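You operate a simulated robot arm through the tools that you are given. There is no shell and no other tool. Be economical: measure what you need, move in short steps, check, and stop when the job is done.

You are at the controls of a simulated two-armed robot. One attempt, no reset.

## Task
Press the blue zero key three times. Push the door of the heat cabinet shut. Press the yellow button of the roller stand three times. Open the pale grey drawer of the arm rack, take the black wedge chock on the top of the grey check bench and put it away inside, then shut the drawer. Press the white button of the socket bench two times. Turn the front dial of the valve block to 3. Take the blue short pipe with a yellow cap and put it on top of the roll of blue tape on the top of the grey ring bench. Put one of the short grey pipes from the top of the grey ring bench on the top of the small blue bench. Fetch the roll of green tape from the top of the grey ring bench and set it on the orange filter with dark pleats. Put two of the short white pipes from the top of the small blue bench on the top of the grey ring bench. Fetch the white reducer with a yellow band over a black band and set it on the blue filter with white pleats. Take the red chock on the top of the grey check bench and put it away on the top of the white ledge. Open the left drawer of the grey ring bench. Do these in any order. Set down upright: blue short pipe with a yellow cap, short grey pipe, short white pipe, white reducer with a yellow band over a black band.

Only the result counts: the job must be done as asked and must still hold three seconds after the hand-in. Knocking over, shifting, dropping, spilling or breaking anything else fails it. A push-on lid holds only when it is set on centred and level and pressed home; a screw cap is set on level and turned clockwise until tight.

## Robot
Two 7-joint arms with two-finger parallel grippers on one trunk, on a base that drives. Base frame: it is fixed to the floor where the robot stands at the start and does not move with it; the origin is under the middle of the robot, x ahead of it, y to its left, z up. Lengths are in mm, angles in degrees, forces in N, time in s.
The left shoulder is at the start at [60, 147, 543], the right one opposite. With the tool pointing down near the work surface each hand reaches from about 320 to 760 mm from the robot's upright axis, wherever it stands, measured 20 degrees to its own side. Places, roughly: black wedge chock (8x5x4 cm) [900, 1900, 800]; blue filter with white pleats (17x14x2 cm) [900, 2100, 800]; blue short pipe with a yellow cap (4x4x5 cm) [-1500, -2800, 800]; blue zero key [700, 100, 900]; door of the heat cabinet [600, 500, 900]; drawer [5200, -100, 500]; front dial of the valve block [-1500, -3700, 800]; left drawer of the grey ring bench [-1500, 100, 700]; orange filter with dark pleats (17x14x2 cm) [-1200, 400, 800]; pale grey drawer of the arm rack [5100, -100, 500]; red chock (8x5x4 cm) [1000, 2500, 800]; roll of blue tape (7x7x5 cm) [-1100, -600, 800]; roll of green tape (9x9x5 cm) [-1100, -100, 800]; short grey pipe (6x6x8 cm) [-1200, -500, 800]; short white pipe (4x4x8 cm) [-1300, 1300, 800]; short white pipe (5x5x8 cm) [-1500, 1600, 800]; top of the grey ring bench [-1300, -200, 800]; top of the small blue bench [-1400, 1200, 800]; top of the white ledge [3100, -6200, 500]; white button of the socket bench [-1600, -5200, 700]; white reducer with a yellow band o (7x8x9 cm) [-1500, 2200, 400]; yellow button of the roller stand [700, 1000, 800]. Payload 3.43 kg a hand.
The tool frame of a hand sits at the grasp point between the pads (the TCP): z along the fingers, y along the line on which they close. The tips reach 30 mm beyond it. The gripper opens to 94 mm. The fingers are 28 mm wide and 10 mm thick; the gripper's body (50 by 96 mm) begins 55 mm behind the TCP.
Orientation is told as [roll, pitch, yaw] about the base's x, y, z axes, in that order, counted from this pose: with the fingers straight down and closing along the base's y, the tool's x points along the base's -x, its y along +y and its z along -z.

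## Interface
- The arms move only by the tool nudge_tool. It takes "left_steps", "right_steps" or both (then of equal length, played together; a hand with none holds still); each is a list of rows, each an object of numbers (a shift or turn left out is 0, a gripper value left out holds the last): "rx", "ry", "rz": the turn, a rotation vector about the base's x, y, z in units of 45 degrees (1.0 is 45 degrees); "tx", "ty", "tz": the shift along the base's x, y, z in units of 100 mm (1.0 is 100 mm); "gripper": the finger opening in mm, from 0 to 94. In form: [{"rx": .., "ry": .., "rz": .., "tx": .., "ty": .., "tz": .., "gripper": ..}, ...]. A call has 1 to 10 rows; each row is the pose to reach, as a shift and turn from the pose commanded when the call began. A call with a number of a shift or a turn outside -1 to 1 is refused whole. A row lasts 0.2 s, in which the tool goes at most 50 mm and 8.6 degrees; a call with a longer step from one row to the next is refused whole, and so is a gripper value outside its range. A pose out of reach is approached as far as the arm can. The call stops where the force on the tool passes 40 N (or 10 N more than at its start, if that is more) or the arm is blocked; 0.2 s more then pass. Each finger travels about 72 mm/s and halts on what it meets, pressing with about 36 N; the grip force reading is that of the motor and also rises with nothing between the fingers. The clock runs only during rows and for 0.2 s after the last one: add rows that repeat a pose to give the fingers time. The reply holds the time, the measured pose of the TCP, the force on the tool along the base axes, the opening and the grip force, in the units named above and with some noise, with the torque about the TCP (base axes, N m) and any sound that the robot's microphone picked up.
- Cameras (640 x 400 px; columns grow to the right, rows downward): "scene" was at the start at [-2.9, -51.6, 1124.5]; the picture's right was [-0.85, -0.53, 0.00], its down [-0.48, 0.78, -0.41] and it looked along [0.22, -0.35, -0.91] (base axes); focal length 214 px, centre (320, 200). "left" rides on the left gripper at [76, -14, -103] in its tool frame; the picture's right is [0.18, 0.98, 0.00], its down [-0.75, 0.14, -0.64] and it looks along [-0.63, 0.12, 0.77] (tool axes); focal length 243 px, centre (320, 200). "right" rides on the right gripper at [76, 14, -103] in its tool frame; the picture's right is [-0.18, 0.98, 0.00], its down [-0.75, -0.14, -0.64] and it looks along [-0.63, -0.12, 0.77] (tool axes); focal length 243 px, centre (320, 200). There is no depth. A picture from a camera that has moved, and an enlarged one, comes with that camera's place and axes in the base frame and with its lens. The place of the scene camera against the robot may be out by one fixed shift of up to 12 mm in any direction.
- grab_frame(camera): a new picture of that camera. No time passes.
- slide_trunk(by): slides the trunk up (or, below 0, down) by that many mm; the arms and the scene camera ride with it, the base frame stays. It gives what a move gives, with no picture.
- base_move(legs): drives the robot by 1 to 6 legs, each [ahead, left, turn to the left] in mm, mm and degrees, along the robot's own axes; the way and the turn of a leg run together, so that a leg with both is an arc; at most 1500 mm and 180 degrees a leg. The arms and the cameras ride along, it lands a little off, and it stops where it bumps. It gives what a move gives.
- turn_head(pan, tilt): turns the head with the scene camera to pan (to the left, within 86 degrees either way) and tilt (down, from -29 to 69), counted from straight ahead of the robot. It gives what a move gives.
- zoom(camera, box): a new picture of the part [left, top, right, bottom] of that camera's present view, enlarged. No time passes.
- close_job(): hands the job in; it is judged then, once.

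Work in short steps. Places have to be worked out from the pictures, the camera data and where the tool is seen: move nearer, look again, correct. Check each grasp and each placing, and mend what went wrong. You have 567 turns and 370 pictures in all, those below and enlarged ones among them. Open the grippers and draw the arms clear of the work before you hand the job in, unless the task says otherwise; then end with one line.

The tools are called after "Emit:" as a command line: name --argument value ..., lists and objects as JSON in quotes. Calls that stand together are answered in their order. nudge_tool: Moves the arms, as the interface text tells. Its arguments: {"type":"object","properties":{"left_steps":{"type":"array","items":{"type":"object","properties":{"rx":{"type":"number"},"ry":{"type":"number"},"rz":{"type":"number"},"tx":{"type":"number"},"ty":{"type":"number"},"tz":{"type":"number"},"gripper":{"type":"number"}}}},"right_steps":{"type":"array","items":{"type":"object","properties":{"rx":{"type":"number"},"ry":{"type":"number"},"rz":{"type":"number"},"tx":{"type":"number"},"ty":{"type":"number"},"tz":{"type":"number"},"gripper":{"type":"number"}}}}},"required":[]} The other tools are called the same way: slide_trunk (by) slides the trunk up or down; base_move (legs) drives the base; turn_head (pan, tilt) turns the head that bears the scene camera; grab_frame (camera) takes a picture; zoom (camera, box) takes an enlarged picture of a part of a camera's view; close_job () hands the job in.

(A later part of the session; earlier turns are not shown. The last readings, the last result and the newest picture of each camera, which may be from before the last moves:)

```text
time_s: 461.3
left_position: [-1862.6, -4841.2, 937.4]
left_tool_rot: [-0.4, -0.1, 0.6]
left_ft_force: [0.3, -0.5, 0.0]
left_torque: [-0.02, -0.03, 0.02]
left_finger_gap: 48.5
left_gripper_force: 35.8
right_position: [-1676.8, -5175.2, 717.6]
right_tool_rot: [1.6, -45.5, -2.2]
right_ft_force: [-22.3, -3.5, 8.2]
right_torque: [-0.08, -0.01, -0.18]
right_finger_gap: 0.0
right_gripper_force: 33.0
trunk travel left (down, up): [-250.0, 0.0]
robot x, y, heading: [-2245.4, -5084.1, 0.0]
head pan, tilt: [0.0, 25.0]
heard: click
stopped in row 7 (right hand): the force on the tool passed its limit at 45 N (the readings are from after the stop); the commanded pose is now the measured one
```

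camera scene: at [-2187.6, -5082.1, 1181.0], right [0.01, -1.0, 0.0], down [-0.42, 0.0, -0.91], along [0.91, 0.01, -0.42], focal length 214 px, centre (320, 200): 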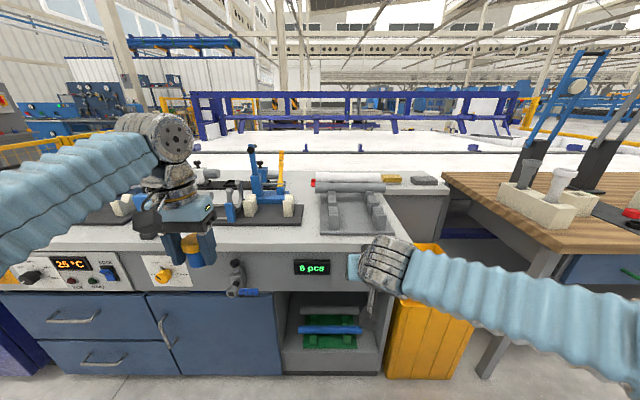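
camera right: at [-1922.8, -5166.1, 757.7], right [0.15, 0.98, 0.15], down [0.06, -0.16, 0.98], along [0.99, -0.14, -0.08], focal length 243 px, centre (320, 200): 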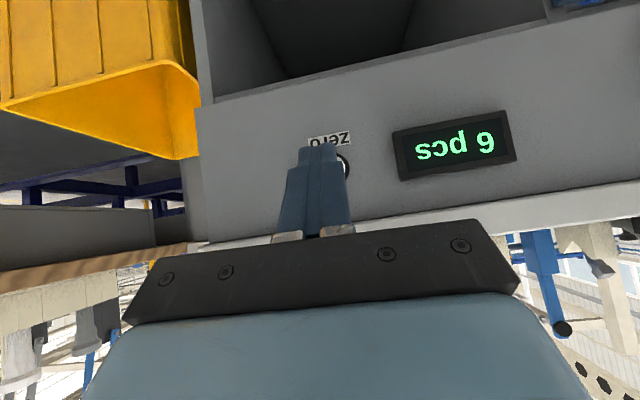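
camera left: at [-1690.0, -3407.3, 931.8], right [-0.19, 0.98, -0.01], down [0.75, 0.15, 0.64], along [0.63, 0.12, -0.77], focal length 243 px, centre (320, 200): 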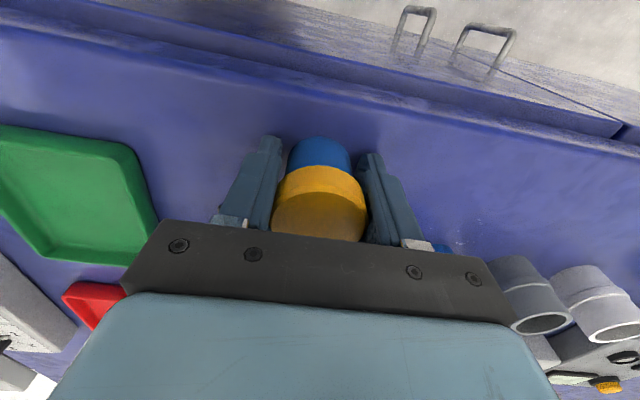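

Two clicks. I retract, restore the right hand and travel north to the ring bench's south end.

Emit:
nudge_tool --right_steps '[{"tx": -0.4}, {"tx": -0.8}, {"tx": -1.0}]'

Emit:
base_move --legs '[[-60, 0, 0], [0, 1150, 0], [0, 1150, 0], [0, 1180, 0]]'

Emit:
nudge_tool --right_steps '[{"tz": 0.2, "ry": 0.17}, {"tz": 0.4, "ry": 0.34}, {"tz": 0.6, "ry": 0.51}, {"tz": 0.8, "ry": 0.68}, {"tz": 1.0, "ry": 0.85}, {"tz": 1.0, "ry": 1.0}]'

Emit:
nudge_tool --right_steps '[{"tz": 0.4, "gripper": 94}, {"tz": 0.8}, {"tz": 1.0}]'

Emit:
grab_frame --camera "left"

```text
time_s: 462.1
left_position: [-1860.2, -4840.8, 937.5]
left_tool_rot: [-0.5, 0.0, 0.6]
left_ft_force: [1.2, 1.3, -0.4]
left_torque: [0.01, -0.01, -0.03]
left_finger_gap: 48.6
left_gripper_force: 36.1
right_position: [-1775.4, -5176.1, 715.7]
right_tool_rot: [1.6, -45.3, -2.2]
right_ft_force: [0.3, 0.1, -0.4]
right_torque: [0.02, 0.02, -0.01]
right_finger_gap: 0.0
right_gripper_force: 32.4
trunk travel left (down, up): [-250.0, 0.0]
robot x, y, heading: [-2249.5, -5083.6, 0.1]
head pan, tilt: [0.0, 25.0]
```

```text
time_s: 479.6
left_position: [-1867.6, -1371.8, 936.6]
left_tool_rot: [-0.4, 0.0, -1.6]
left_ft_force: [0.5, 0.2, -0.1]
left_torque: [-0.01, 0.01, -0.02]
left_finger_gap: 47.2
left_gripper_force: 36.0
right_position: [-1795.2, -1709.6, 716.0]
right_tool_rot: [1.5, -45.2, -4.4]
right_ft_force: [-0.1, -0.4, -0.1]
right_torque: [-0.03, 0.0, 0.02]
right_finger_gap: 0.0
right_gripper_force: 33.1
trunk travel left (down, up): [-250.0, 0.0]
robot x, y, heading: [-2262.5, -1597.5, -1.8]
head pan, tilt: [0.0, 25.0]
```

```text
time_s: 481.0
left_position: [-1866.9, -1372.8, 935.5]
left_tool_rot: [-0.5, -0.1, -1.6]
left_ft_force: [0.0, -1.0, -0.8]
left_torque: [0.0, 0.03, 0.01]
left_finger_gap: 47.0
left_gripper_force: 36.0
right_position: [-1792.7, -1710.8, 815.8]
right_tool_rot: [-1.5, -0.3, -3.1]
right_ft_force: [-0.3, 0.8, 0.0]
right_torque: [0.0, 0.01, -0.02]
right_finger_gap: 0.0
right_gripper_force: 33.5
trunk travel left (down, up): [-250.0, 0.0]
robot x, y, heading: [-2264.0, -1601.0, -1.8]
head pan, tilt: [0.0, 25.0]
```

```text
time_s: 481.8
left_position: [-1866.8, -1372.0, 936.1]
left_tool_rot: [-0.4, 0.0, -1.6]
left_ft_force: [-0.1, -0.2, -0.8]
left_torque: [-0.02, 0.0, -0.02]
left_finger_gap: 46.8
left_gripper_force: 36.2
right_position: [-1794.3, -1709.6, 916.9]
right_tool_rot: [-1.5, -0.3, -3.1]
right_ft_force: [0.8, 0.4, -0.2]
right_torque: [-0.01, -0.01, 0.0]
right_finger_gap: 94.0
right_gripper_force: 0.0
trunk travel left (down, up): [-250.0, 0.0]
robot x, y, heading: [-2260.9, -1599.2, -1.8]
head pan, tilt: [0.0, 25.0]
```

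```text
201 pictures are left
camera left: at [-1943.3, -1384.4, 1038.4], right [-0.16, 0.99, -0.01], down [0.76, 0.13, 0.64], along [0.63, 0.1, -0.77], focal length 243 px, centre (320, 200)
```

left: 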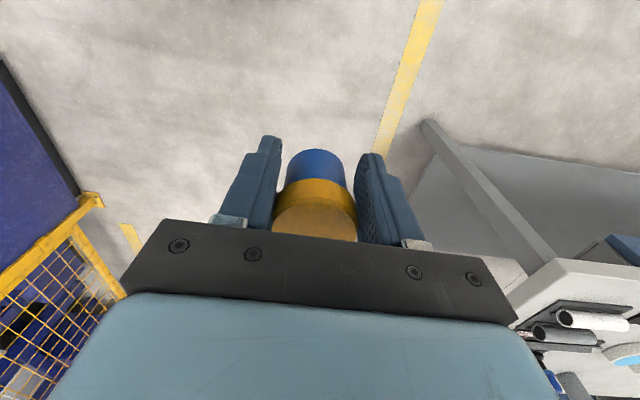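

It has drifted a bit again (46.8 mm) but holds. I go to the south end of the ring bench, facing north.

Emit:
base_move --legs '[[1090, 0, 1.8], [0, 0, 90], [300, 0, 0]]'

Emit:
turn_head --pan 0 --tilt 30

Emit:
grab_frame --camera "scene"

```text
time_s: 492.9
left_position: [-1416.9, -924.6, 937.4]
left_tool_rot: [-0.4, 0.0, 91.0]
left_ft_force: [0.1, -0.1, -0.1]
left_torque: [0.01, 0.03, 0.0]
left_finger_gap: 46.0
left_gripper_force: 36.4
right_position: [-1080.6, -836.1, 917.1]
right_tool_rot: [-1.5, -0.3, 89.5]
right_ft_force: [0.3, -0.4, 0.0]
right_torque: [0.04, 0.0, 0.0]
right_finger_gap: 94.1
right_gripper_force: 0.1
trunk travel left (down, up): [-250.0, 0.0]
robot x, y, heading: [-1170.0, -1307.5, 90.5]
head pan, tilt: [0.0, 25.0]
```

```text
time_s: 493.5
left_position: [-1415.9, -923.9, 936.8]
left_tool_rot: [-0.4, 0.1, 90.9]
left_ft_force: [1.1, -0.1, -0.1]
left_torque: [0.0, 0.0, 0.01]
left_finger_gap: 45.7
left_gripper_force: 36.0
right_position: [-1081.0, -837.1, 916.7]
right_tool_rot: [-1.5, -0.3, 89.4]
right_ft_force: [0.2, 0.7, -0.2]
right_torque: [0.0, 0.0, 0.02]
right_finger_gap: 94.1
right_gripper_force: 0.1
trunk travel left (down, up): [-250.0, 0.0]
robot x, y, heading: [-1174.9, -1309.2, 90.7]
head pan, tilt: [0.0, 30.0]
```

```text
200 pictures are left
camera scene: at [-1178.1, -1249.1, 1173.1], right [1.0, 0.01, 0.0], down [0.01, -0.5, -0.87], along [-0.01, 0.87, -0.5], focal length 214 px, centre (320, 200)
```

scene: 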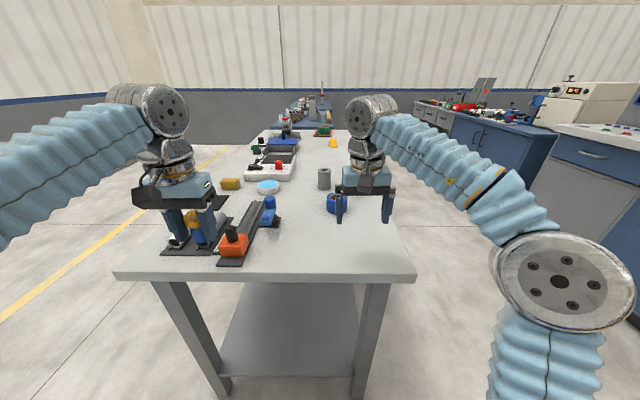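

The grip is slipping further (45.7), so I quickly set it down on the bench's free area: moving the left hand right and the right hand out of the way.

Emit:
nudge_tool --left_steps '[{"tx": 0.4}, {"tx": 0.8, "ty": 0.1}, {"tx": 1.0, "ty": 0.3}, {"tx": 1.0, "ty": 0.5}]' --right_steps '[{"tx": 0.4}, {"tx": 0.8}, {"tx": 1.0}, {"tx": 1.0}]'

Emit:
nudge_tool --left_steps '[{"tx": 0.4, "tz": -0.2}, {"tx": 0.8, "tz": -0.4}, {"tx": 1.0, "tz": -0.6}, {"tx": 1.0, "tz": -0.65}]'

Emit:
grab_frame --camera "left"

Emit:
grab_frame --camera "scene"

```text
time_s: 494.5
left_position: [-1314.2, -874.6, 936.4]
left_tool_rot: [-0.3, 0.0, 90.9]
left_ft_force: [-1.3, -0.4, -0.3]
left_torque: [0.0, 0.0, 0.0]
left_finger_gap: 45.5
left_gripper_force: 35.9
right_position: [-980.5, -836.8, 917.9]
right_tool_rot: [-1.5, -0.2, 89.4]
right_ft_force: [0.0, 0.0, 0.3]
right_torque: [0.01, 0.01, -0.06]
right_finger_gap: 94.0
right_gripper_force: 0.1
trunk travel left (down, up): [-250.0, 0.0]
robot x, y, heading: [-1178.5, -1310.4, 90.6]
head pan, tilt: [0.0, 30.0]
```

```text
time_s: 495.5
left_position: [-1216.0, -875.4, 869.0]
left_tool_rot: [-0.4, 0.0, 90.9]
left_ft_force: [0.0, -0.3, -1.1]
left_torque: [-0.01, 0.01, -0.01]
left_finger_gap: 45.3
left_gripper_force: 36.1
right_position: [-981.4, -835.7, 919.0]
right_tool_rot: [-1.5, -0.3, 89.4]
right_ft_force: [-0.1, -0.2, -0.1]
right_torque: [0.02, -0.05, 0.03]
right_finger_gap: 93.8
right_gripper_force: 0.0
trunk travel left (down, up): [-250.0, 0.0]
robot x, y, heading: [-1171.7, -1311.1, 90.7]
head pan, tilt: [0.0, 30.0]
```

```text
199 pictures are left
camera left: at [-1202.1, -951.2, 971.9], right [-0.98, -0.2, -0.01], down [-0.16, 0.75, 0.64], along [-0.12, 0.63, -0.77], focal length 243 px, centre (320, 200)
```

left: 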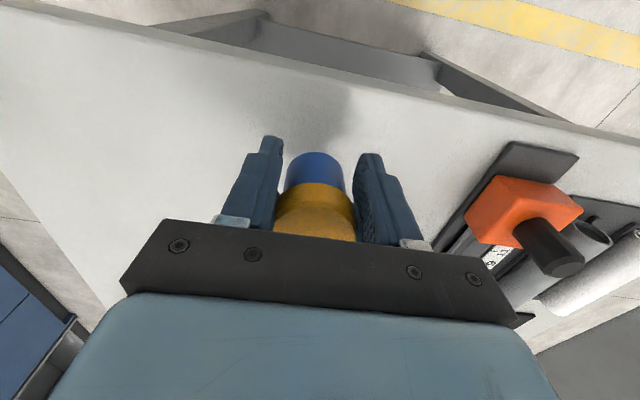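

```text
198 pictures are left
camera scene: at [-1178.0, -1249.0, 1173.0], right [1.0, 0.01, 0.0], down [0.01, -0.5, -0.87], along [-0.01, 0.87, -0.5], focal length 214 px, centre (320, 200)
```

scene: 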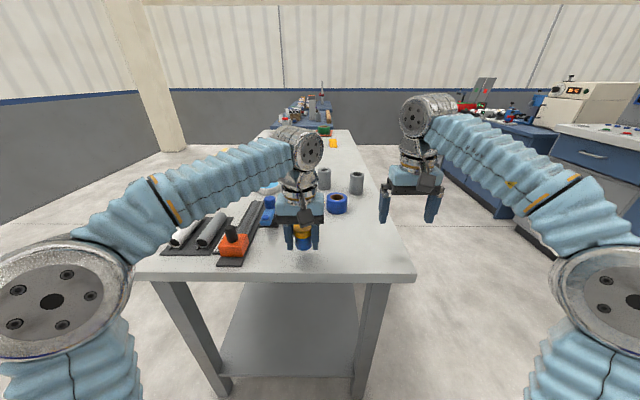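

Clear spot below. I lower gently to touch down.

Emit:
nudge_tool --left_steps '[{"tz": -0.1, "ty": 0.1}, {"tz": -0.15, "ty": 0.1}, {"tz": -0.2, "ty": 0.1}, {"tz": -0.24, "ty": 0.1}, {"tz": -0.28, "ty": 0.1}, {"tz": -0.32, "ty": 0.1}, {"tz": -0.36, "ty": 0.1}]'

Emit:
zoom --camera "scene" --box '[250, 180, 370, 280]'

```text
time_s: 497.1
left_position: [-1215.0, -865.3, 836.4]
left_tool_rot: [-0.4, -0.2, 90.9]
left_ft_force: [-0.7, 0.7, 3.6]
left_torque: [0.13, 0.11, 0.01]
left_finger_gap: 45.3
left_gripper_force: 35.8
right_position: [-980.5, -837.2, 919.6]
right_tool_rot: [-1.5, -0.4, 89.4]
right_ft_force: [-0.2, -0.1, 1.0]
right_torque: [-0.02, 0.01, 0.0]
right_finger_gap: 94.1
right_gripper_force: 0.0
trunk travel left (down, up): [-250.0, 0.0]
robot x, y, heading: [-1176.7, -1309.4, 90.7]
head pan, tilt: [0.0, 30.0]
```

```text
4.00 times, centred on (310, 230) of scene
camera zoom: at [-1178.1, -1249.3, 1173.1], right [1.0, 0.01, 0.0], down [0.01, -0.5, -0.87], along [-0.01, 0.87, -0.5], focal length 858 px, centre (360, 80)
```

zoom: 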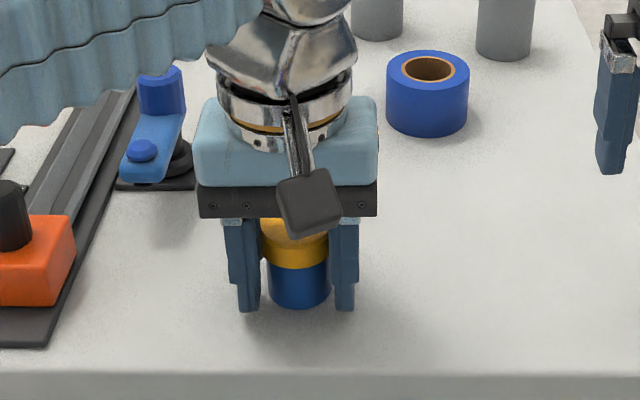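

Touched down upright. I open, shift ~7 mm to +y, and regrip.

Emit:
nudge_tool --left_steps '[{"gripper": 62}, {"gripper": 62}, {"gripper": 62, "ty": 0.08}, {"ty": 0.08, "gripper": 40}, {"ty": 0.08, "gripper": 25}, {"ty": 0.08, "gripper": 25}]'

```text
time_s: 498.5
left_position: [-1215.0, -857.3, 836.4]
left_tool_rot: [-0.3, 0.0, 90.9]
left_ft_force: [0.7, -0.6, 0.6]
left_torque: [-0.03, -0.03, 0.0]
left_finger_gap: 50.0
left_gripper_force: 36.2
right_position: [-980.5, -835.6, 918.6]
right_tool_rot: [-1.5, -0.3, 89.3]
right_ft_force: [0.3, -0.2, 0.4]
right_torque: [-0.03, -0.01, 0.0]
right_finger_gap: 94.0
right_gripper_force: 0.2
trunk travel left (down, up): [-250.0, 0.0]
robot x, y, heading: [-1174.2, -1311.6, 90.8]
head pan, tilt: [0.0, 30.0]
```

Centred (50.0 mm). The blue tape is at about [-1128, -671], top z≈848. I lift, then drive 95 mm forward and 90 mm right.

Emit:
nudge_tool --left_steps '[{"tz": 0.3}, {"tz": 0.7}, {"tz": 1.0}]'

Emit:
base_move --legs '[[95, -90, -0.7]]'

Emit:
zoom --camera "scene" --box '[250, 160, 390, 260]'

Emit:
grab_frame --camera "left"

```text
time_s: 499.3
left_position: [-1215.1, -857.2, 933.4]
left_tool_rot: [-0.3, 0.0, 90.9]
left_ft_force: [-0.7, -0.4, -1.1]
left_torque: [-0.01, 0.01, 0.0]
left_finger_gap: 49.7
left_gripper_force: 36.1
right_position: [-980.1, -836.3, 917.9]
right_tool_rot: [-1.5, -0.3, 89.4]
right_ft_force: [0.7, -0.2, -0.4]
right_torque: [-0.02, -0.03, -0.02]
right_finger_gap: 93.8
right_gripper_force: 0.0
trunk travel left (down, up): [-250.0, 0.0]
robot x, y, heading: [-1172.2, -1310.9, 90.9]
head pan, tilt: [0.0, 30.0]
```

```text
time_s: 500.6
left_position: [-1118.5, -759.7, 932.7]
left_tool_rot: [-0.4, -0.1, 90.4]
left_ft_force: [0.0, -0.5, -0.5]
left_torque: [0.03, -0.02, 0.01]
left_finger_gap: 49.7
left_gripper_force: 36.3
right_position: [-884.6, -741.3, 919.4]
right_tool_rot: [-1.5, -0.5, 88.8]
right_ft_force: [0.3, -0.1, 0.5]
right_torque: [0.03, -0.04, -0.01]
right_finger_gap: 94.1
right_gripper_force: 0.0
trunk travel left (down, up): [-250.0, 0.0]
robot x, y, heading: [-1081.6, -1213.4, 90.1]
head pan, tilt: [0.0, 30.0]
```

```text
4.00 times, centred on (320, 210) of scene
camera zoom: at [-1085.9, -1151.9, 1173.0], right [1.0, 0.0, 0.0], down [0.0, -0.5, -0.87], along [0.0, 0.87, -0.5], focal length 858 px, centre (320, 160)
```

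zoom: 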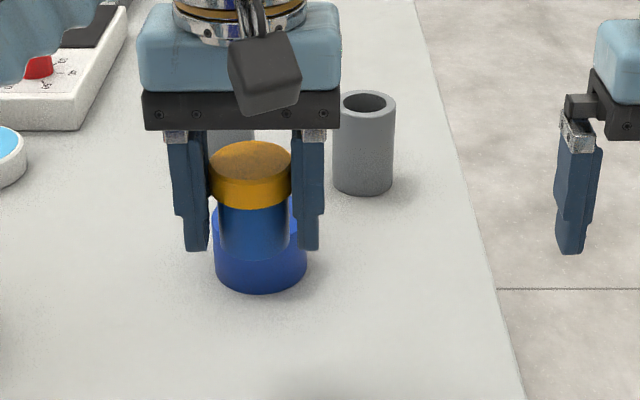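

```text
195 pictures are left
camera left: at [-1104.9, -836.2, 1035.4], right [-0.98, -0.19, -0.01], down [-0.15, 0.75, 0.64], along [-0.12, 0.63, -0.77], focal length 243 px, centre (320, 200)
```

left: 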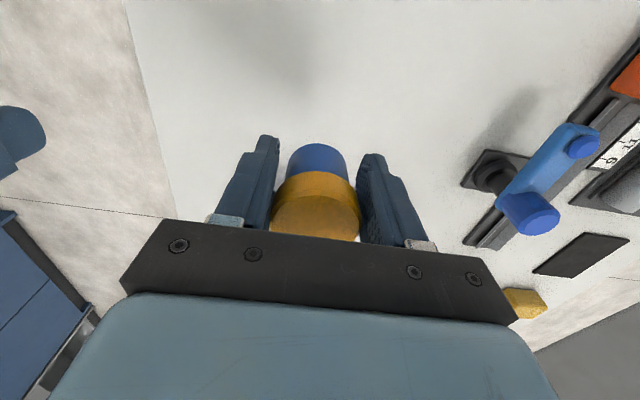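

Tape centre ≈ [-1123, -660]. I move the pipe over it, keeping ~20 mm clearance, and check.

Emit:
nudge_tool --left_steps '[{"ty": 0.3, "tx": -0.02, "tz": -0.05}, {"ty": 0.6, "tx": -0.04, "tz": -0.1}, {"ty": 0.9, "tx": -0.05, "tz": -0.15}, {"ty": 0.98, "tx": -0.05, "tz": -0.25}]'

Emit:
zoom --camera "scene" --box '[250, 160, 390, 260]'

Emit:
zoom --camera "left" --box '[200, 80, 440, 240]'

```text
time_s: 501.6
left_position: [-1125.0, -661.8, 905.6]
left_tool_rot: [-0.6, -0.2, 90.2]
left_ft_force: [-1.2, 0.0, -0.8]
left_torque: [-0.01, -0.08, -0.01]
left_finger_gap: 49.5
left_gripper_force: 35.8
left hand out of reach, approached as far as the arm can: row 3, 4
right_position: [-885.4, -742.3, 918.7]
right_tool_rot: [-1.5, -0.4, 88.8]
right_ft_force: [-1.1, 0.5, 0.2]
right_torque: [0.01, -0.06, 0.0]
right_finger_gap: 93.9
right_gripper_force: 0.0
trunk travel left (down, up): [-250.0, 0.0]
robot x, y, heading: [-1080.0, -1213.2, 90.0]
head pan, tilt: [0.0, 30.0]
```

```text
4.00 times, centred on (320, 210) of scene
camera zoom: at [-1086.7, -1151.8, 1173.0], right [1.0, 0.0, 0.0], down [0.0, -0.5, -0.87], along [0.0, 0.87, -0.5], focal length 858 px, centre (320, 160)
```

zoom: 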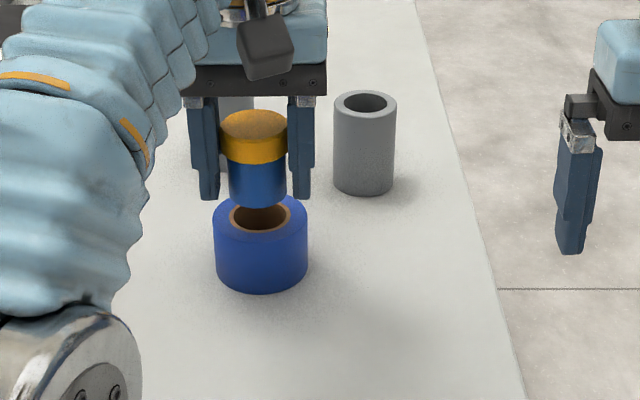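

```text
2.50 times, centred on (320, 160) of left
camera zoom: at [-1111.6, -740.3, 1006.7], right [-0.98, -0.19, -0.01], down [-0.15, 0.75, 0.64], along [-0.11, 0.63, -0.77], focal length 606 px, centre (320, 300)
```

zoom: 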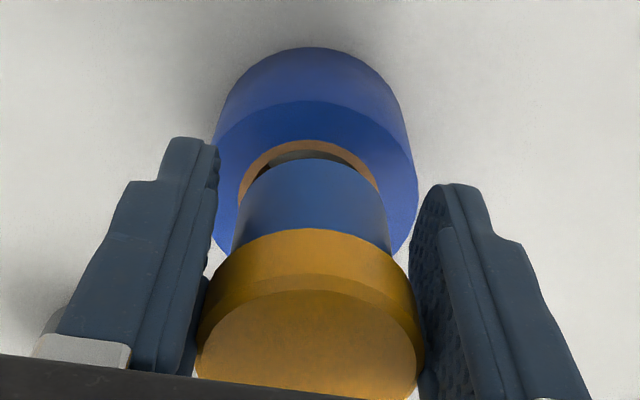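

The pipe needs ~10 mm more to +y and 2 mm to +x. I correct while lowering to just above the tape.

Emit:
nudge_tool --left_steps '[{"ty": 0.1, "tx": 0.02, "tz": -0.05}, {"ty": 0.1, "tx": 0.02, "tz": -0.1}, {"ty": 0.1, "tx": 0.02, "tz": -0.12}]'

Emit:
zoom --camera "scene" --box '[275, 180, 335, 240]'

Emit:
zoom --camera "left" --box '[200, 80, 440, 240]'

```text
time_s: 502.4
left_position: [-1121.9, -654.4, 892.3]
left_tool_rot: [-0.4, 0.0, 90.3]
left_ft_force: [-0.3, -0.2, -0.5]
left_torque: [0.03, 0.03, -0.04]
left_finger_gap: 49.1
left_gripper_force: 35.9
left hand out of reach, approached as far as the arm can: row 1
right_position: [-884.3, -742.5, 917.1]
right_tool_rot: [-1.5, -0.4, 88.9]
right_ft_force: [0.4, -0.5, -0.5]
right_torque: [-0.01, -0.01, 0.01]
right_finger_gap: 94.0
right_gripper_force: 0.1
trunk travel left (down, up): [-250.0, 0.0]
robot x, y, heading: [-1082.3, -1216.0, 90.2]
head pan, tilt: [0.0, 30.0]
```

```text
6.67 times, centred on (305, 210) of scene
camera zoom: at [-1085.8, -1151.7, 1173.0], right [1.0, 0.0, 0.0], down [0.0, -0.5, -0.87], along [0.0, 0.87, -0.5], focal length 1430 px, centre (420, 133)
```

zoom: 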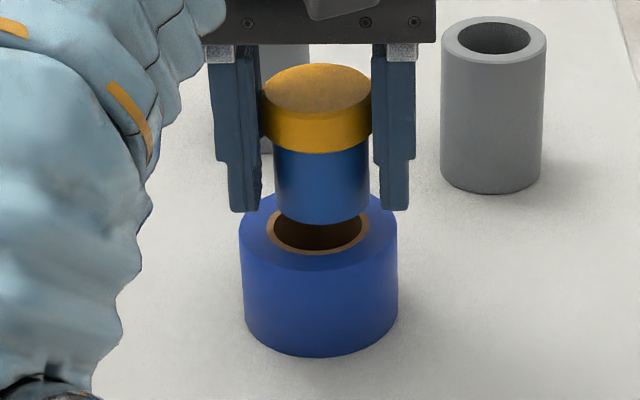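

```text
2.50 times, centred on (320, 160) of left
camera zoom: at [-1108.6, -730.2, 995.3], right [-0.98, -0.19, -0.01], down [-0.15, 0.75, 0.64], along [-0.12, 0.63, -0.77], focal length 606 px, centre (320, 300)
```

zoom: 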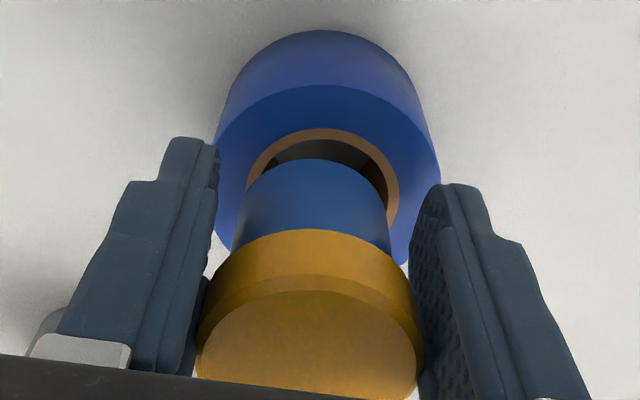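

Both views now say: 4 mm back (−y) and 1.5 mm to −x. I correct, lower to contact.

Emit:
nudge_tool --left_steps '[{"ty": -0.04, "tx": -0.015}, {"ty": -0.04, "tx": -0.015, "tz": -0.03}, {"ty": -0.04, "tx": -0.015, "tz": -0.06}, {"ty": -0.04, "tx": -0.015, "tz": -0.09}, {"ty": -0.04, "tx": -0.015, "tz": -0.12}]'

Emit:
zoom --camera "scene" --box '[275, 180, 335, 240]'

```text
time_s: 503.6
left_position: [-1123.9, -657.1, 881.7]
left_tool_rot: [-0.4, 0.0, 90.4]
left_ft_force: [-0.1, 0.9, -0.3]
left_torque: [-0.02, 0.02, 0.0]
left_finger_gap: 49.3
left_gripper_force: 36.0
right_position: [-883.8, -740.8, 918.1]
right_tool_rot: [-1.5, -0.3, 88.8]
right_ft_force: [0.2, -0.1, -0.7]
right_torque: [0.0, -0.01, 0.0]
right_finger_gap: 94.0
right_gripper_force: 0.1
trunk travel left (down, up): [-250.0, 0.0]
robot x, y, heading: [-1082.4, -1210.1, 90.0]
head pan, tilt: [0.0, 30.0]
```

```text
6.67 times, centred on (305, 210) of scene
camera zoom: at [-1085.8, -1151.7, 1173.0], right [1.0, 0.0, 0.0], down [0.0, -0.5, -0.87], along [0.0, 0.87, -0.5], focal length 1430 px, centre (420, 133)
```

zoom: 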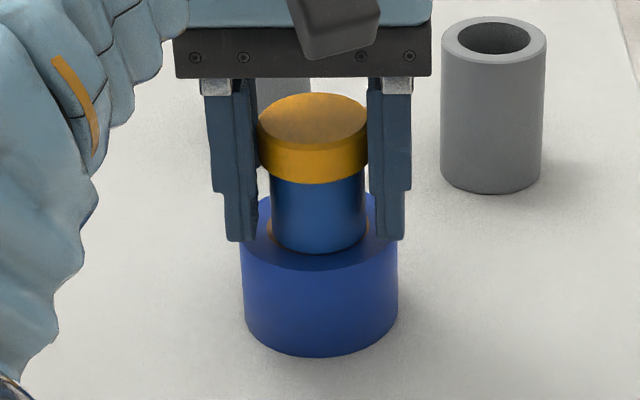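

Excellent alignment. Lower the last millimetres to contact.

Emit:
nudge_tool --left_steps '[{"tz": -0.02}, {"tz": -0.04}, {"tz": -0.06}, {"tz": -0.08}, {"tz": -0.1}, {"tz": -0.12}]'

Emit:
zoom --camera "scene" --box '[275, 180, 335, 240]'

```text
time_s: 505.0
left_position: [-1123.6, -659.1, 875.5]
left_tool_rot: [-0.7, -0.6, 90.2]
left_ft_force: [-0.3, -1.8, 15.8]
left_torque: [0.16, 0.4, -0.02]
left_finger_gap: 47.8
left_gripper_force: 36.2
right_position: [-884.7, -742.2, 918.3]
right_tool_rot: [-1.5, -0.4, 88.9]
right_ft_force: [-0.1, -1.0, 0.5]
right_torque: [0.01, 0.0, -0.02]
right_finger_gap: 93.8
right_gripper_force: 0.1
trunk travel left (down, up): [-250.0, 0.0]
robot x, y, heading: [-1079.0, -1207.4, 90.0]
head pan, tilt: [0.0, 30.0]
stopped in row 6 (left hand): the force on the tool passed its limit at 42 N (the readings are from after the stop); the commanded pose is now the measured one
```

```text
6.67 times, centred on (305, 210) of scene
camera zoom: at [-1085.7, -1153.4, 1172.8], right [1.0, 0.0, 0.0], down [0.0, -0.5, -0.87], along [0.0, 0.87, -0.5], focal length 1430 px, centre (420, 133)
```

zoom: 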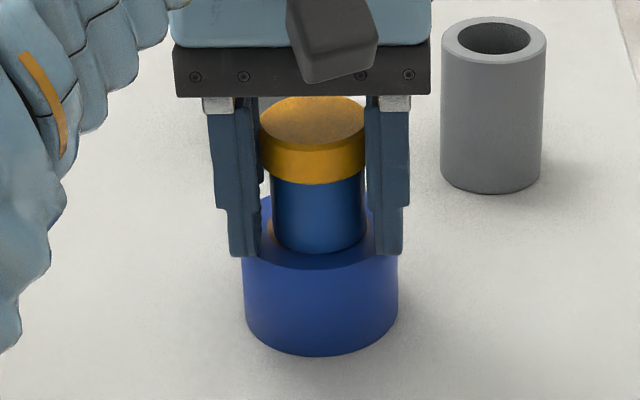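

The pipe stands on the tape. I open the fingers and lift straight up.

Emit:
nudge_tool --left_steps '[{"gripper": 55}, {"gripper": 62}, {"gripper": 62}, {"tz": 0.2}, {"tz": 0.4, "ty": -0.1}, {"tz": 0.6, "ty": -0.4}, {"tz": 0.6, "ty": -0.8}]'

Emit:
zoom --camera "scene" --box '[260, 160, 350, 240]'

```text
time_s: 506.6
left_position: [-1125.6, -737.6, 931.6]
left_tool_rot: [-0.5, -0.3, 90.3]
left_ft_force: [0.7, -0.1, 0.0]
left_torque: [-0.04, 0.03, 0.01]
left_finger_gap: 62.3
left_gripper_force: 0.0
right_position: [-883.5, -741.2, 917.9]
right_tool_rot: [-1.5, -0.3, 88.7]
right_ft_force: [0.5, 1.7, -0.5]
right_torque: [0.0, 0.01, -0.02]
right_finger_gap: 94.0
right_gripper_force: 0.0
trunk travel left (down, up): [-250.0, 0.0]
robot x, y, heading: [-1075.1, -1213.6, 89.9]
head pan, tilt: [0.0, 30.0]
```

```text
5.00 times, centred on (305, 200) of scene
camera zoom: at [-1085.7, -1151.4, 1173.0], right [1.0, 0.0, 0.0], down [0.0, -0.5, -0.87], along [0.0, 0.87, -0.5], focal length 1072 px, centre (395, 200)
```

zoom: 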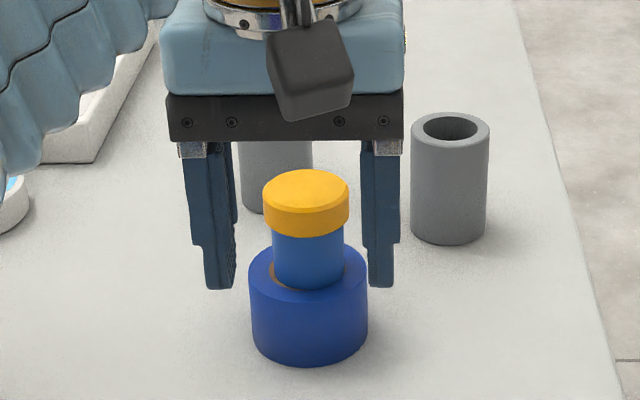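

The blue pipe stands upright on the blue tape. Now to the west aisle: back off, go west, and look north.

Emit:
base_move --legs '[[-320, 0, 0], [0, 1250, 0]]'

Emit:
turn_head --pan 0 --tilt 15

Emit:
grab_frame --camera "scene"

```text
time_s: 514.5
left_position: [-2351.5, -1056.0, 932.6]
left_tool_rot: [-0.6, -0.2, 89.8]
left_ft_force: [-1.1, 0.2, -0.1]
left_torque: [0.03, -0.01, 0.01]
left_finger_gap: 62.2
left_gripper_force: 0.0
right_position: [-2110.5, -1060.3, 918.1]
right_tool_rot: [-1.4, -0.3, 88.5]
right_ft_force: [-0.3, 0.6, 0.2]
right_torque: [-0.03, 0.01, 0.04]
right_finger_gap: 93.8
right_gripper_force: 0.1
trunk travel left (down, up): [-250.0, 0.0]
robot x, y, heading: [-2312.0, -1529.0, 89.6]
head pan, tilt: [0.0, 30.0]
```

```text
time_s: 515.3
left_position: [-2350.8, -1055.2, 932.9]
left_tool_rot: [-0.7, -0.3, 89.9]
left_ft_force: [-0.4, 0.2, -0.5]
left_torque: [-0.02, -0.03, -0.02]
left_finger_gap: 61.8
left_gripper_force: 0.2
right_position: [-2111.8, -1061.5, 918.2]
right_tool_rot: [-1.5, -0.4, 88.5]
right_ft_force: [-0.3, -0.1, 0.4]
right_torque: [0.0, 0.0, -0.01]
right_finger_gap: 93.9
right_gripper_force: 0.0
trunk travel left (down, up): [-250.0, 0.0]
robot x, y, heading: [-2312.6, -1529.1, 89.5]
head pan, tilt: [0.0, 15.0]
```

```text
187 pictures are left
camera scene: at [-2314.6, -1467.0, 1197.2], right [1.0, -0.01, 0.0], down [0.0, -0.26, -0.97], along [0.01, 0.97, -0.26], focal length 214 px, centre (320, 200)
```

scene: 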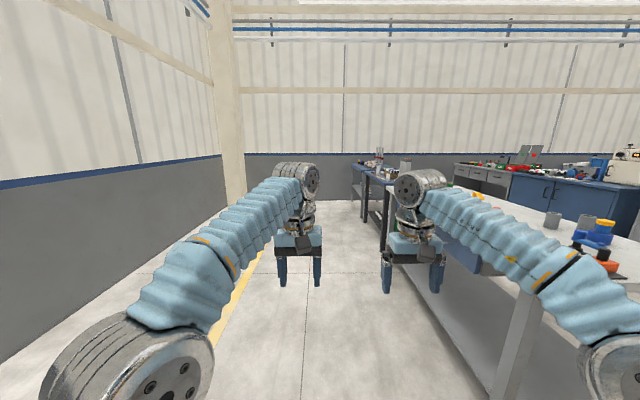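

The west aisle is clear. I drive north to y≈870 and turn east to face the small blue bench.

Emit:
base_move --legs '[[1500, 0, 0], [950, 0, 0], [0, 0, -89.5]]'

Emit:
turn_head --pan 0 --tilt 25

Emit:
grab_frame --camera "scene"

```text
time_s: 531.0
left_position: [-1759.4, 907.4, 932.9]
left_tool_rot: [-0.5, -0.3, -2.9]
left_ft_force: [0.3, 0.0, -0.2]
left_torque: [-0.01, -0.01, -0.02]
left_finger_gap: 62.3
left_gripper_force: 0.1
right_position: [-1777.4, 667.6, 918.3]
right_tool_rot: [-1.5, -0.3, -4.5]
right_ft_force: [-0.7, -0.1, -0.3]
right_torque: [0.05, 0.0, -0.02]
right_finger_gap: 94.1
right_gripper_force: 0.0
trunk travel left (down, up): [-250.0, 0.0]
robot x, y, heading: [-2234.9, 890.8, -3.0]
head pan, tilt: [0.0, 15.0]
```

```text
time_s: 531.7
left_position: [-1760.1, 907.9, 932.7]
left_tool_rot: [-0.6, -0.3, -3.0]
left_ft_force: [0.1, 0.7, 0.1]
left_torque: [-0.01, 0.01, 0.0]
left_finger_gap: 62.3
left_gripper_force: 0.0
right_position: [-1778.3, 667.2, 918.2]
right_tool_rot: [-1.4, -0.3, -4.5]
right_ft_force: [0.0, -0.4, 0.4]
right_torque: [-0.01, 0.01, -0.01]
right_finger_gap: 93.9
right_gripper_force: 0.0
trunk travel left (down, up): [-250.0, 0.0]
robot x, y, heading: [-2233.7, 890.5, -3.4]
head pan, tilt: [0.0, 25.0]
```

```text
186 pictures are left
camera scene: at [-2177.4, 886.9, 1181.1], right [-0.06, -1.0, 0.0], down [-0.42, 0.02, -0.91], along [0.91, -0.05, -0.42], focal length 214 px, centre (320, 200)
```

scene: 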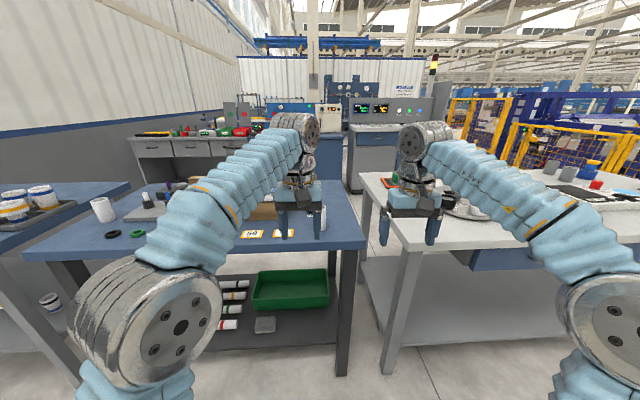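

White pipes: one at about [-1541, 871], another at [-1494, 1592]. I straighten up, tuck the left hand, and approach so the right hand can take the first.

Emit:
nudge_tool --left_steps '[{"tx": -0.3, "ty": 0.3, "tz": 0.1, "gripper": 94}, {"tx": -0.6, "ty": 0.6, "tz": 0.2}, {"tx": -0.8, "ty": 0.9, "tz": 0.3}]'

Emit:
base_move --legs '[[0, 80, 3.2], [190, 0, 0]]'

Emit:
nudge_tool --right_steps '[{"ty": 0.3}, {"ty": 0.6}, {"ty": 0.9}, {"ty": 0.98}]'

Emit:
grab_frame --camera "scene"

Emit:
grab_frame --camera "right"

```text
time_s: 532.5
left_position: [-1839.8, 999.4, 964.8]
left_tool_rot: [-0.6, -0.3, -3.1]
left_ft_force: [0.2, -0.5, -0.1]
left_torque: [0.02, -0.01, 0.0]
left_finger_gap: 93.9
left_gripper_force: 0.1
right_position: [-1776.8, 667.4, 918.8]
right_tool_rot: [-1.5, -0.2, -4.4]
right_ft_force: [0.2, 0.6, -0.2]
right_torque: [0.01, 0.0, -0.01]
right_finger_gap: 94.0
right_gripper_force: 0.2
trunk travel left (down, up): [-250.0, 0.0]
robot x, y, heading: [-2234.8, 891.7, -3.3]
head pan, tilt: [0.0, 25.0]
```

```text
time_s: 534.7
left_position: [-1654.4, 1099.5, 966.0]
left_tool_rot: [-0.6, -0.3, 0.3]
left_ft_force: [0.0, -0.5, 0.2]
left_torque: [0.01, 0.01, 0.02]
left_finger_gap: 93.9
left_gripper_force: 0.0
right_position: [-1573.6, 773.8, 918.7]
right_tool_rot: [-1.5, -0.4, -1.2]
right_ft_force: [-0.2, -0.5, 0.1]
right_torque: [0.04, -0.03, 0.03]
right_finger_gap: 93.7
right_gripper_force: 0.0
trunk travel left (down, up): [-250.0, 0.0]
robot x, y, heading: [-2043.4, 972.6, -0.3]
head pan, tilt: [0.0, 25.0]
```

```text
time_s: 535.7
left_position: [-1655.0, 1100.8, 965.2]
left_tool_rot: [-0.6, -0.3, 0.1]
left_ft_force: [0.6, 0.5, -0.4]
left_torque: [-0.01, 0.01, 0.01]
left_finger_gap: 93.9
left_gripper_force: 0.0
right_position: [-1572.3, 873.8, 918.2]
right_tool_rot: [-1.4, -0.3, -1.3]
right_ft_force: [0.2, 0.6, 2.1]
right_torque: [-0.01, 0.04, -0.03]
right_finger_gap: 94.1
right_gripper_force: 0.2
trunk travel left (down, up): [-250.0, 0.0]
robot x, y, heading: [-2048.7, 971.1, -0.1]
head pan, tilt: [0.0, 25.0]
```

```text
185 pictures are left
camera scene: at [-1985.7, 970.3, 1181.0], right [0.0, -1.0, 0.0], down [-0.42, 0.0, -0.91], along [0.91, 0.0, -0.42], focal length 214 px, centre (320, 200)
```

scene: 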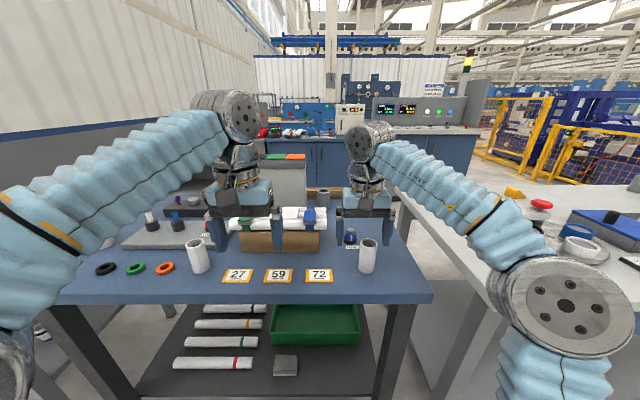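

```text
184 pictures are left
camera right: at [-1649.8, 890.9, 1020.0], right [0.21, 0.98, -0.02], down [0.75, -0.14, 0.65], along [0.63, -0.15, -0.76], focal length 243 px, centre (320, 200)
```

right: 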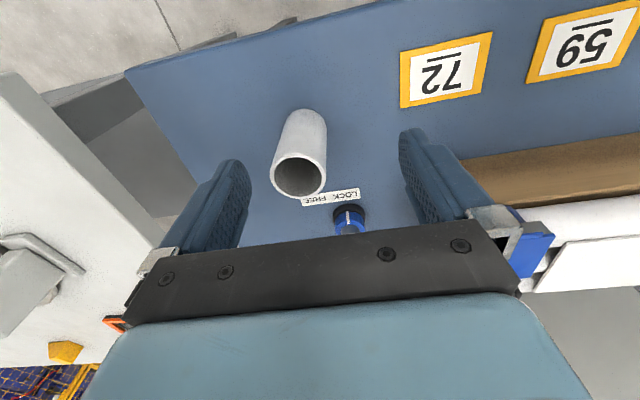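

Two short white pipes stand close to this edge: at about [-1565, 852] and [-1577, 1254]. I take the right one with the right hand.

Emit:
nudge_tool --right_steps '[{"tx": 0.07, "ty": -0.22}, {"tx": 0.07, "ty": -0.22, "tz": -0.2}]'

Emit:
zoom --camera "scene" --box '[310, 190, 430, 290]'

Emit:
zoom --camera "right" --box '[180, 60, 460, 260]'

```text
time_s: 536.3
left_position: [-1653.8, 1100.5, 965.5]
left_tool_rot: [-0.5, -0.3, 0.2]
left_ft_force: [1.0, 0.3, 0.2]
left_torque: [0.0, 0.02, 0.02]
left_finger_gap: 94.1
left_gripper_force: 0.0
right_position: [-1567.1, 850.4, 897.5]
right_tool_rot: [-1.5, -0.4, -1.3]
right_ft_force: [1.0, -0.3, -0.5]
right_torque: [0.02, -0.03, -0.02]
right_finger_gap: 94.1
right_gripper_force: 0.1
trunk travel left (down, up): [-250.0, 0.0]
robot x, y, heading: [-2044.2, 970.6, 0.3]
head pan, tilt: [0.0, 25.0]
```

```text
4.00 times, centred on (370, 240) of scene
camera zoom: at [-1985.7, 970.3, 1181.0], right [0.0, -1.0, 0.0], down [-0.42, 0.0, -0.91], along [0.91, 0.0, -0.42], focal length 858 px, centre (120, 40)
```

zoom: 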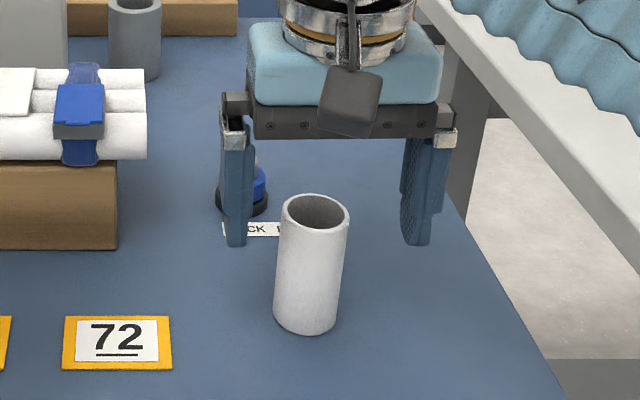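

```text
2.00 times, centred on (320, 160) of right
camera zoom: at [-1643.5, 867.4, 999.4], right [0.21, 0.98, -0.02], down [0.75, -0.14, 0.65], along [0.63, -0.15, -0.76], focal length 485 px, centre (320, 280)
```

zoom: 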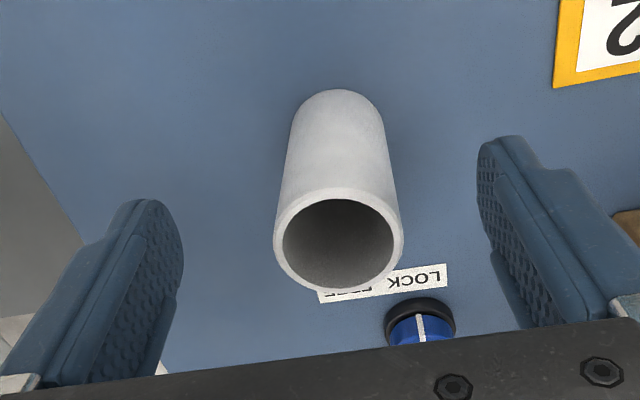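

I fine-tune (−4 mm x, +3 mm y), descend and grip.

Emit:
nudge_tool --right_steps '[{"tx": -0.04, "ty": 0.03, "tz": -0.2}, {"tx": -0.04, "ty": 0.03, "tz": -0.4}, {"tx": -0.04, "ty": 0.03, "tz": -0.5}, {"tx": -0.04, "ty": 0.03, "tz": -0.5, "gripper": 60}, {"tx": -0.04, "ty": 0.03, "tz": -0.5, "gripper": 30}, {"tx": -0.04, "ty": 0.03, "tz": -0.5, "gripper": 25}, {"tx": -0.04, "ty": 0.03, "tz": -0.5, "gripper": 25}]'

Emit:
grab_frame --camera "right"

```text
time_s: 537.9
left_position: [-1655.4, 1100.9, 965.7]
left_tool_rot: [-0.6, -0.4, 0.1]
left_ft_force: [0.2, -0.3, 0.1]
left_torque: [-0.01, 0.03, 0.0]
left_finger_gap: 94.1
left_gripper_force: 0.1
right_position: [-1570.7, 853.5, 847.4]
right_tool_rot: [-1.5, -0.2, -1.3]
right_ft_force: [-0.2, 1.3, 0.2]
right_torque: [-0.04, 0.02, -0.01]
right_finger_gap: 41.9
right_gripper_force: 36.3
trunk travel left (down, up): [-250.0, 0.0]
robot x, y, heading: [-2043.9, 968.6, 0.1]
head pan, tilt: [0.0, 25.0]
```

```text
181 pictures are left
camera right: at [-1646.7, 870.3, 950.9], right [0.21, 0.98, -0.02], down [0.75, -0.14, 0.65], along [0.63, -0.15, -0.76], focal length 243 px, centre (320, 200)
```

right: 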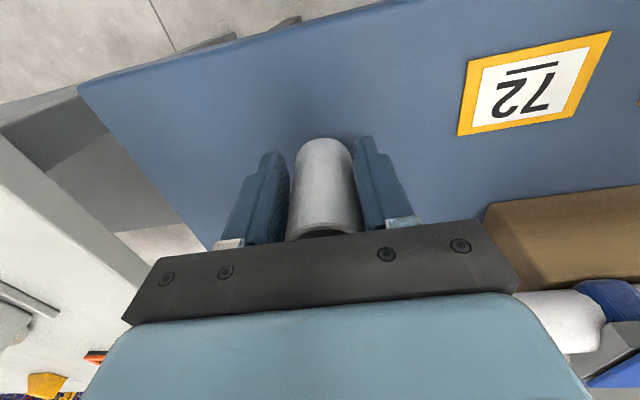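

Held (41.9 mm). I lift it, drive left 180 mm, and go for the second pipe with the left hand.

Emit:
nudge_tool --right_steps '[{"tz": 0.3}, {"tz": 0.7}, {"tz": 1.0}, {"tz": 1.0, "tx": -0.3}]'

Emit:
base_move --legs '[[0, 170, 0]]'

Emit:
nudge_tool --left_steps '[{"tx": 0.3}, {"tx": 0.6}, {"tx": 0.76, "ty": -0.15, "tz": -0.2}]'

Emit:
grab_frame --camera "scene"

Emit:
grab_frame --camera "left"

```text
time_s: 538.9
left_position: [-1653.1, 1101.1, 966.0]
left_tool_rot: [-0.6, -0.3, 0.2]
left_ft_force: [-0.2, -0.3, 0.6]
left_torque: [0.01, 0.03, -0.02]
left_finger_gap: 94.1
left_gripper_force: 0.1
right_position: [-1601.4, 855.3, 949.1]
right_tool_rot: [-1.4, -0.3, -1.1]
right_ft_force: [-0.4, 1.0, -0.3]
right_torque: [-0.04, 0.02, -0.01]
right_finger_gap: 41.7
right_gripper_force: 35.8
trunk travel left (down, up): [-250.0, 0.0]
robot x, y, heading: [-2041.4, 970.5, 0.3]
head pan, tilt: [0.0, 25.0]
```

```text
time_s: 540.4
left_position: [-1655.0, 1273.4, 966.1]
left_tool_rot: [-0.5, -0.3, 0.3]
left_ft_force: [0.4, 0.1, -0.3]
left_torque: [0.03, -0.01, 0.01]
left_finger_gap: 93.9
left_gripper_force: 0.1
right_position: [-1600.0, 1029.1, 948.8]
right_tool_rot: [-1.5, -0.4, -1.2]
right_ft_force: [-1.0, -0.6, 0.0]
right_torque: [-0.03, 0.02, 0.0]
right_finger_gap: 41.7
right_gripper_force: 36.4
trunk travel left (down, up): [-250.0, 0.0]
robot x, y, heading: [-2041.8, 1144.1, 0.1]
head pan, tilt: [0.0, 25.0]
```

```text
time_s: 541.2
left_position: [-1576.2, 1260.9, 944.4]
left_tool_rot: [-0.6, -0.3, 0.4]
left_ft_force: [-0.2, 0.7, 0.1]
left_torque: [0.04, 0.01, 0.04]
left_finger_gap: 94.1
left_gripper_force: 0.0
right_position: [-1600.8, 1027.4, 948.0]
right_tool_rot: [-1.5, -0.3, -1.2]
right_ft_force: [0.2, 0.3, -1.0]
right_torque: [-0.02, -0.01, 0.03]
right_finger_gap: 41.7
right_gripper_force: 35.7
trunk travel left (down, up): [-250.0, 0.0]
robot x, y, heading: [-2046.0, 1140.8, 0.1]
head pan, tilt: [0.0, 25.0]
```

```text
180 pictures are left
camera scene: at [-1985.7, 1143.3, 1181.0], right [0.0, -1.0, 0.0], down [-0.42, 0.0, -0.91], along [0.91, 0.0, -0.42], focal length 214 px, centre (320, 200)
```

scene: 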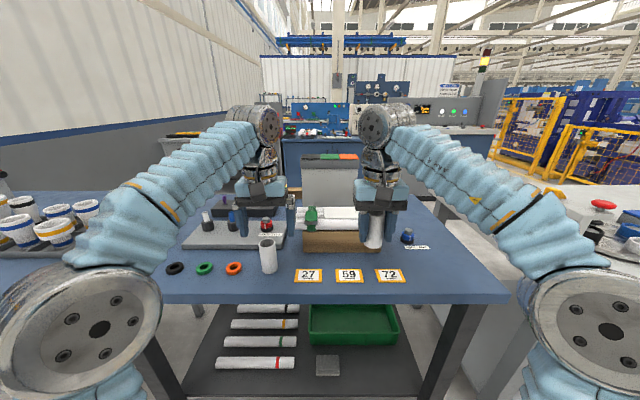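

```text
179 pictures are left
camera left: at [-1653.2, 1246.4, 1046.5], right [-0.19, 0.98, -0.01], down [0.75, 0.15, 0.64], along [0.63, 0.11, -0.76], focal length 243 px, centre (320, 200)
```

left: 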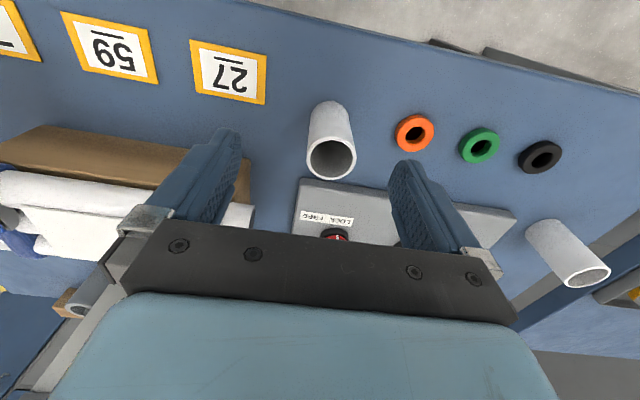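

Second pipe ≈ [-1571, 1266]. I centre, descend and grip.

Emit:
nudge_tool --left_steps '[{"tx": 0.05, "ty": 0.05, "tz": -0.3}, {"tx": 0.05, "ty": 0.05, "tz": -0.45}]'

Emit:
zoom --camera "scene" --box '[210, 190, 330, 290]'

Emit:
zoom --camera "left" --box '[180, 60, 460, 260]'

```text
time_s: 541.8
left_position: [-1574.1, 1265.9, 899.7]
left_tool_rot: [-0.6, -0.3, 0.3]
left_ft_force: [0.4, -0.9, -0.6]
left_torque: [0.0, -0.03, -0.01]
left_finger_gap: 94.3
left_gripper_force: 0.1
right_position: [-1600.9, 1028.3, 948.3]
right_tool_rot: [-1.5, -0.3, -1.2]
right_ft_force: [-0.4, 0.1, -0.7]
right_torque: [0.04, 0.02, 0.0]
right_finger_gap: 41.8
right_gripper_force: 35.3
trunk travel left (down, up): [-250.0, 0.0]
robot x, y, heading: [-2044.3, 1143.9, 0.1]
head pan, tilt: [0.0, 25.0]
```

```text
4.00 times, centred on (270, 240) of scene
camera zoom: at [-1985.6, 1143.2, 1181.0], right [0.0, -1.0, 0.0], down [-0.42, 0.0, -0.91], along [0.91, 0.0, -0.42], focal length 858 px, centre (520, 40)
```

zoom: 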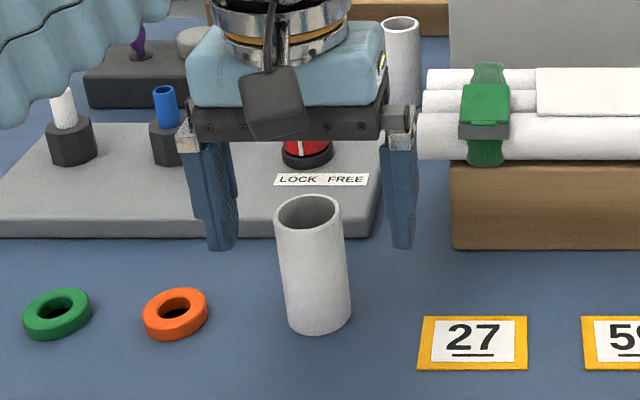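

```text
2.00 times, centred on (320, 160) of left
camera zoom: at [-1650.0, 1251.1, 1001.0], right [-0.19, 0.98, -0.01], down [0.75, 0.15, 0.64], along [0.63, 0.11, -0.76], focal length 485 px, centre (320, 280)
```

zoom: 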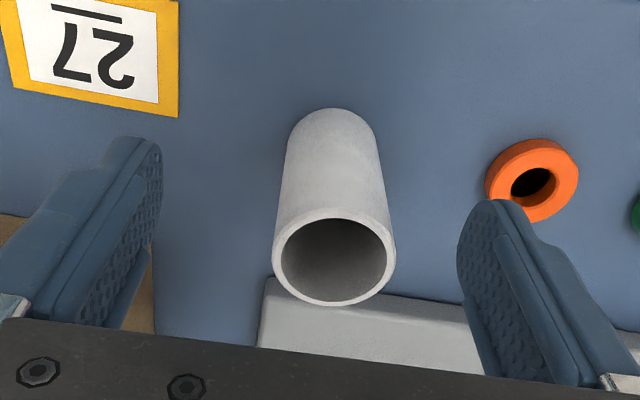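

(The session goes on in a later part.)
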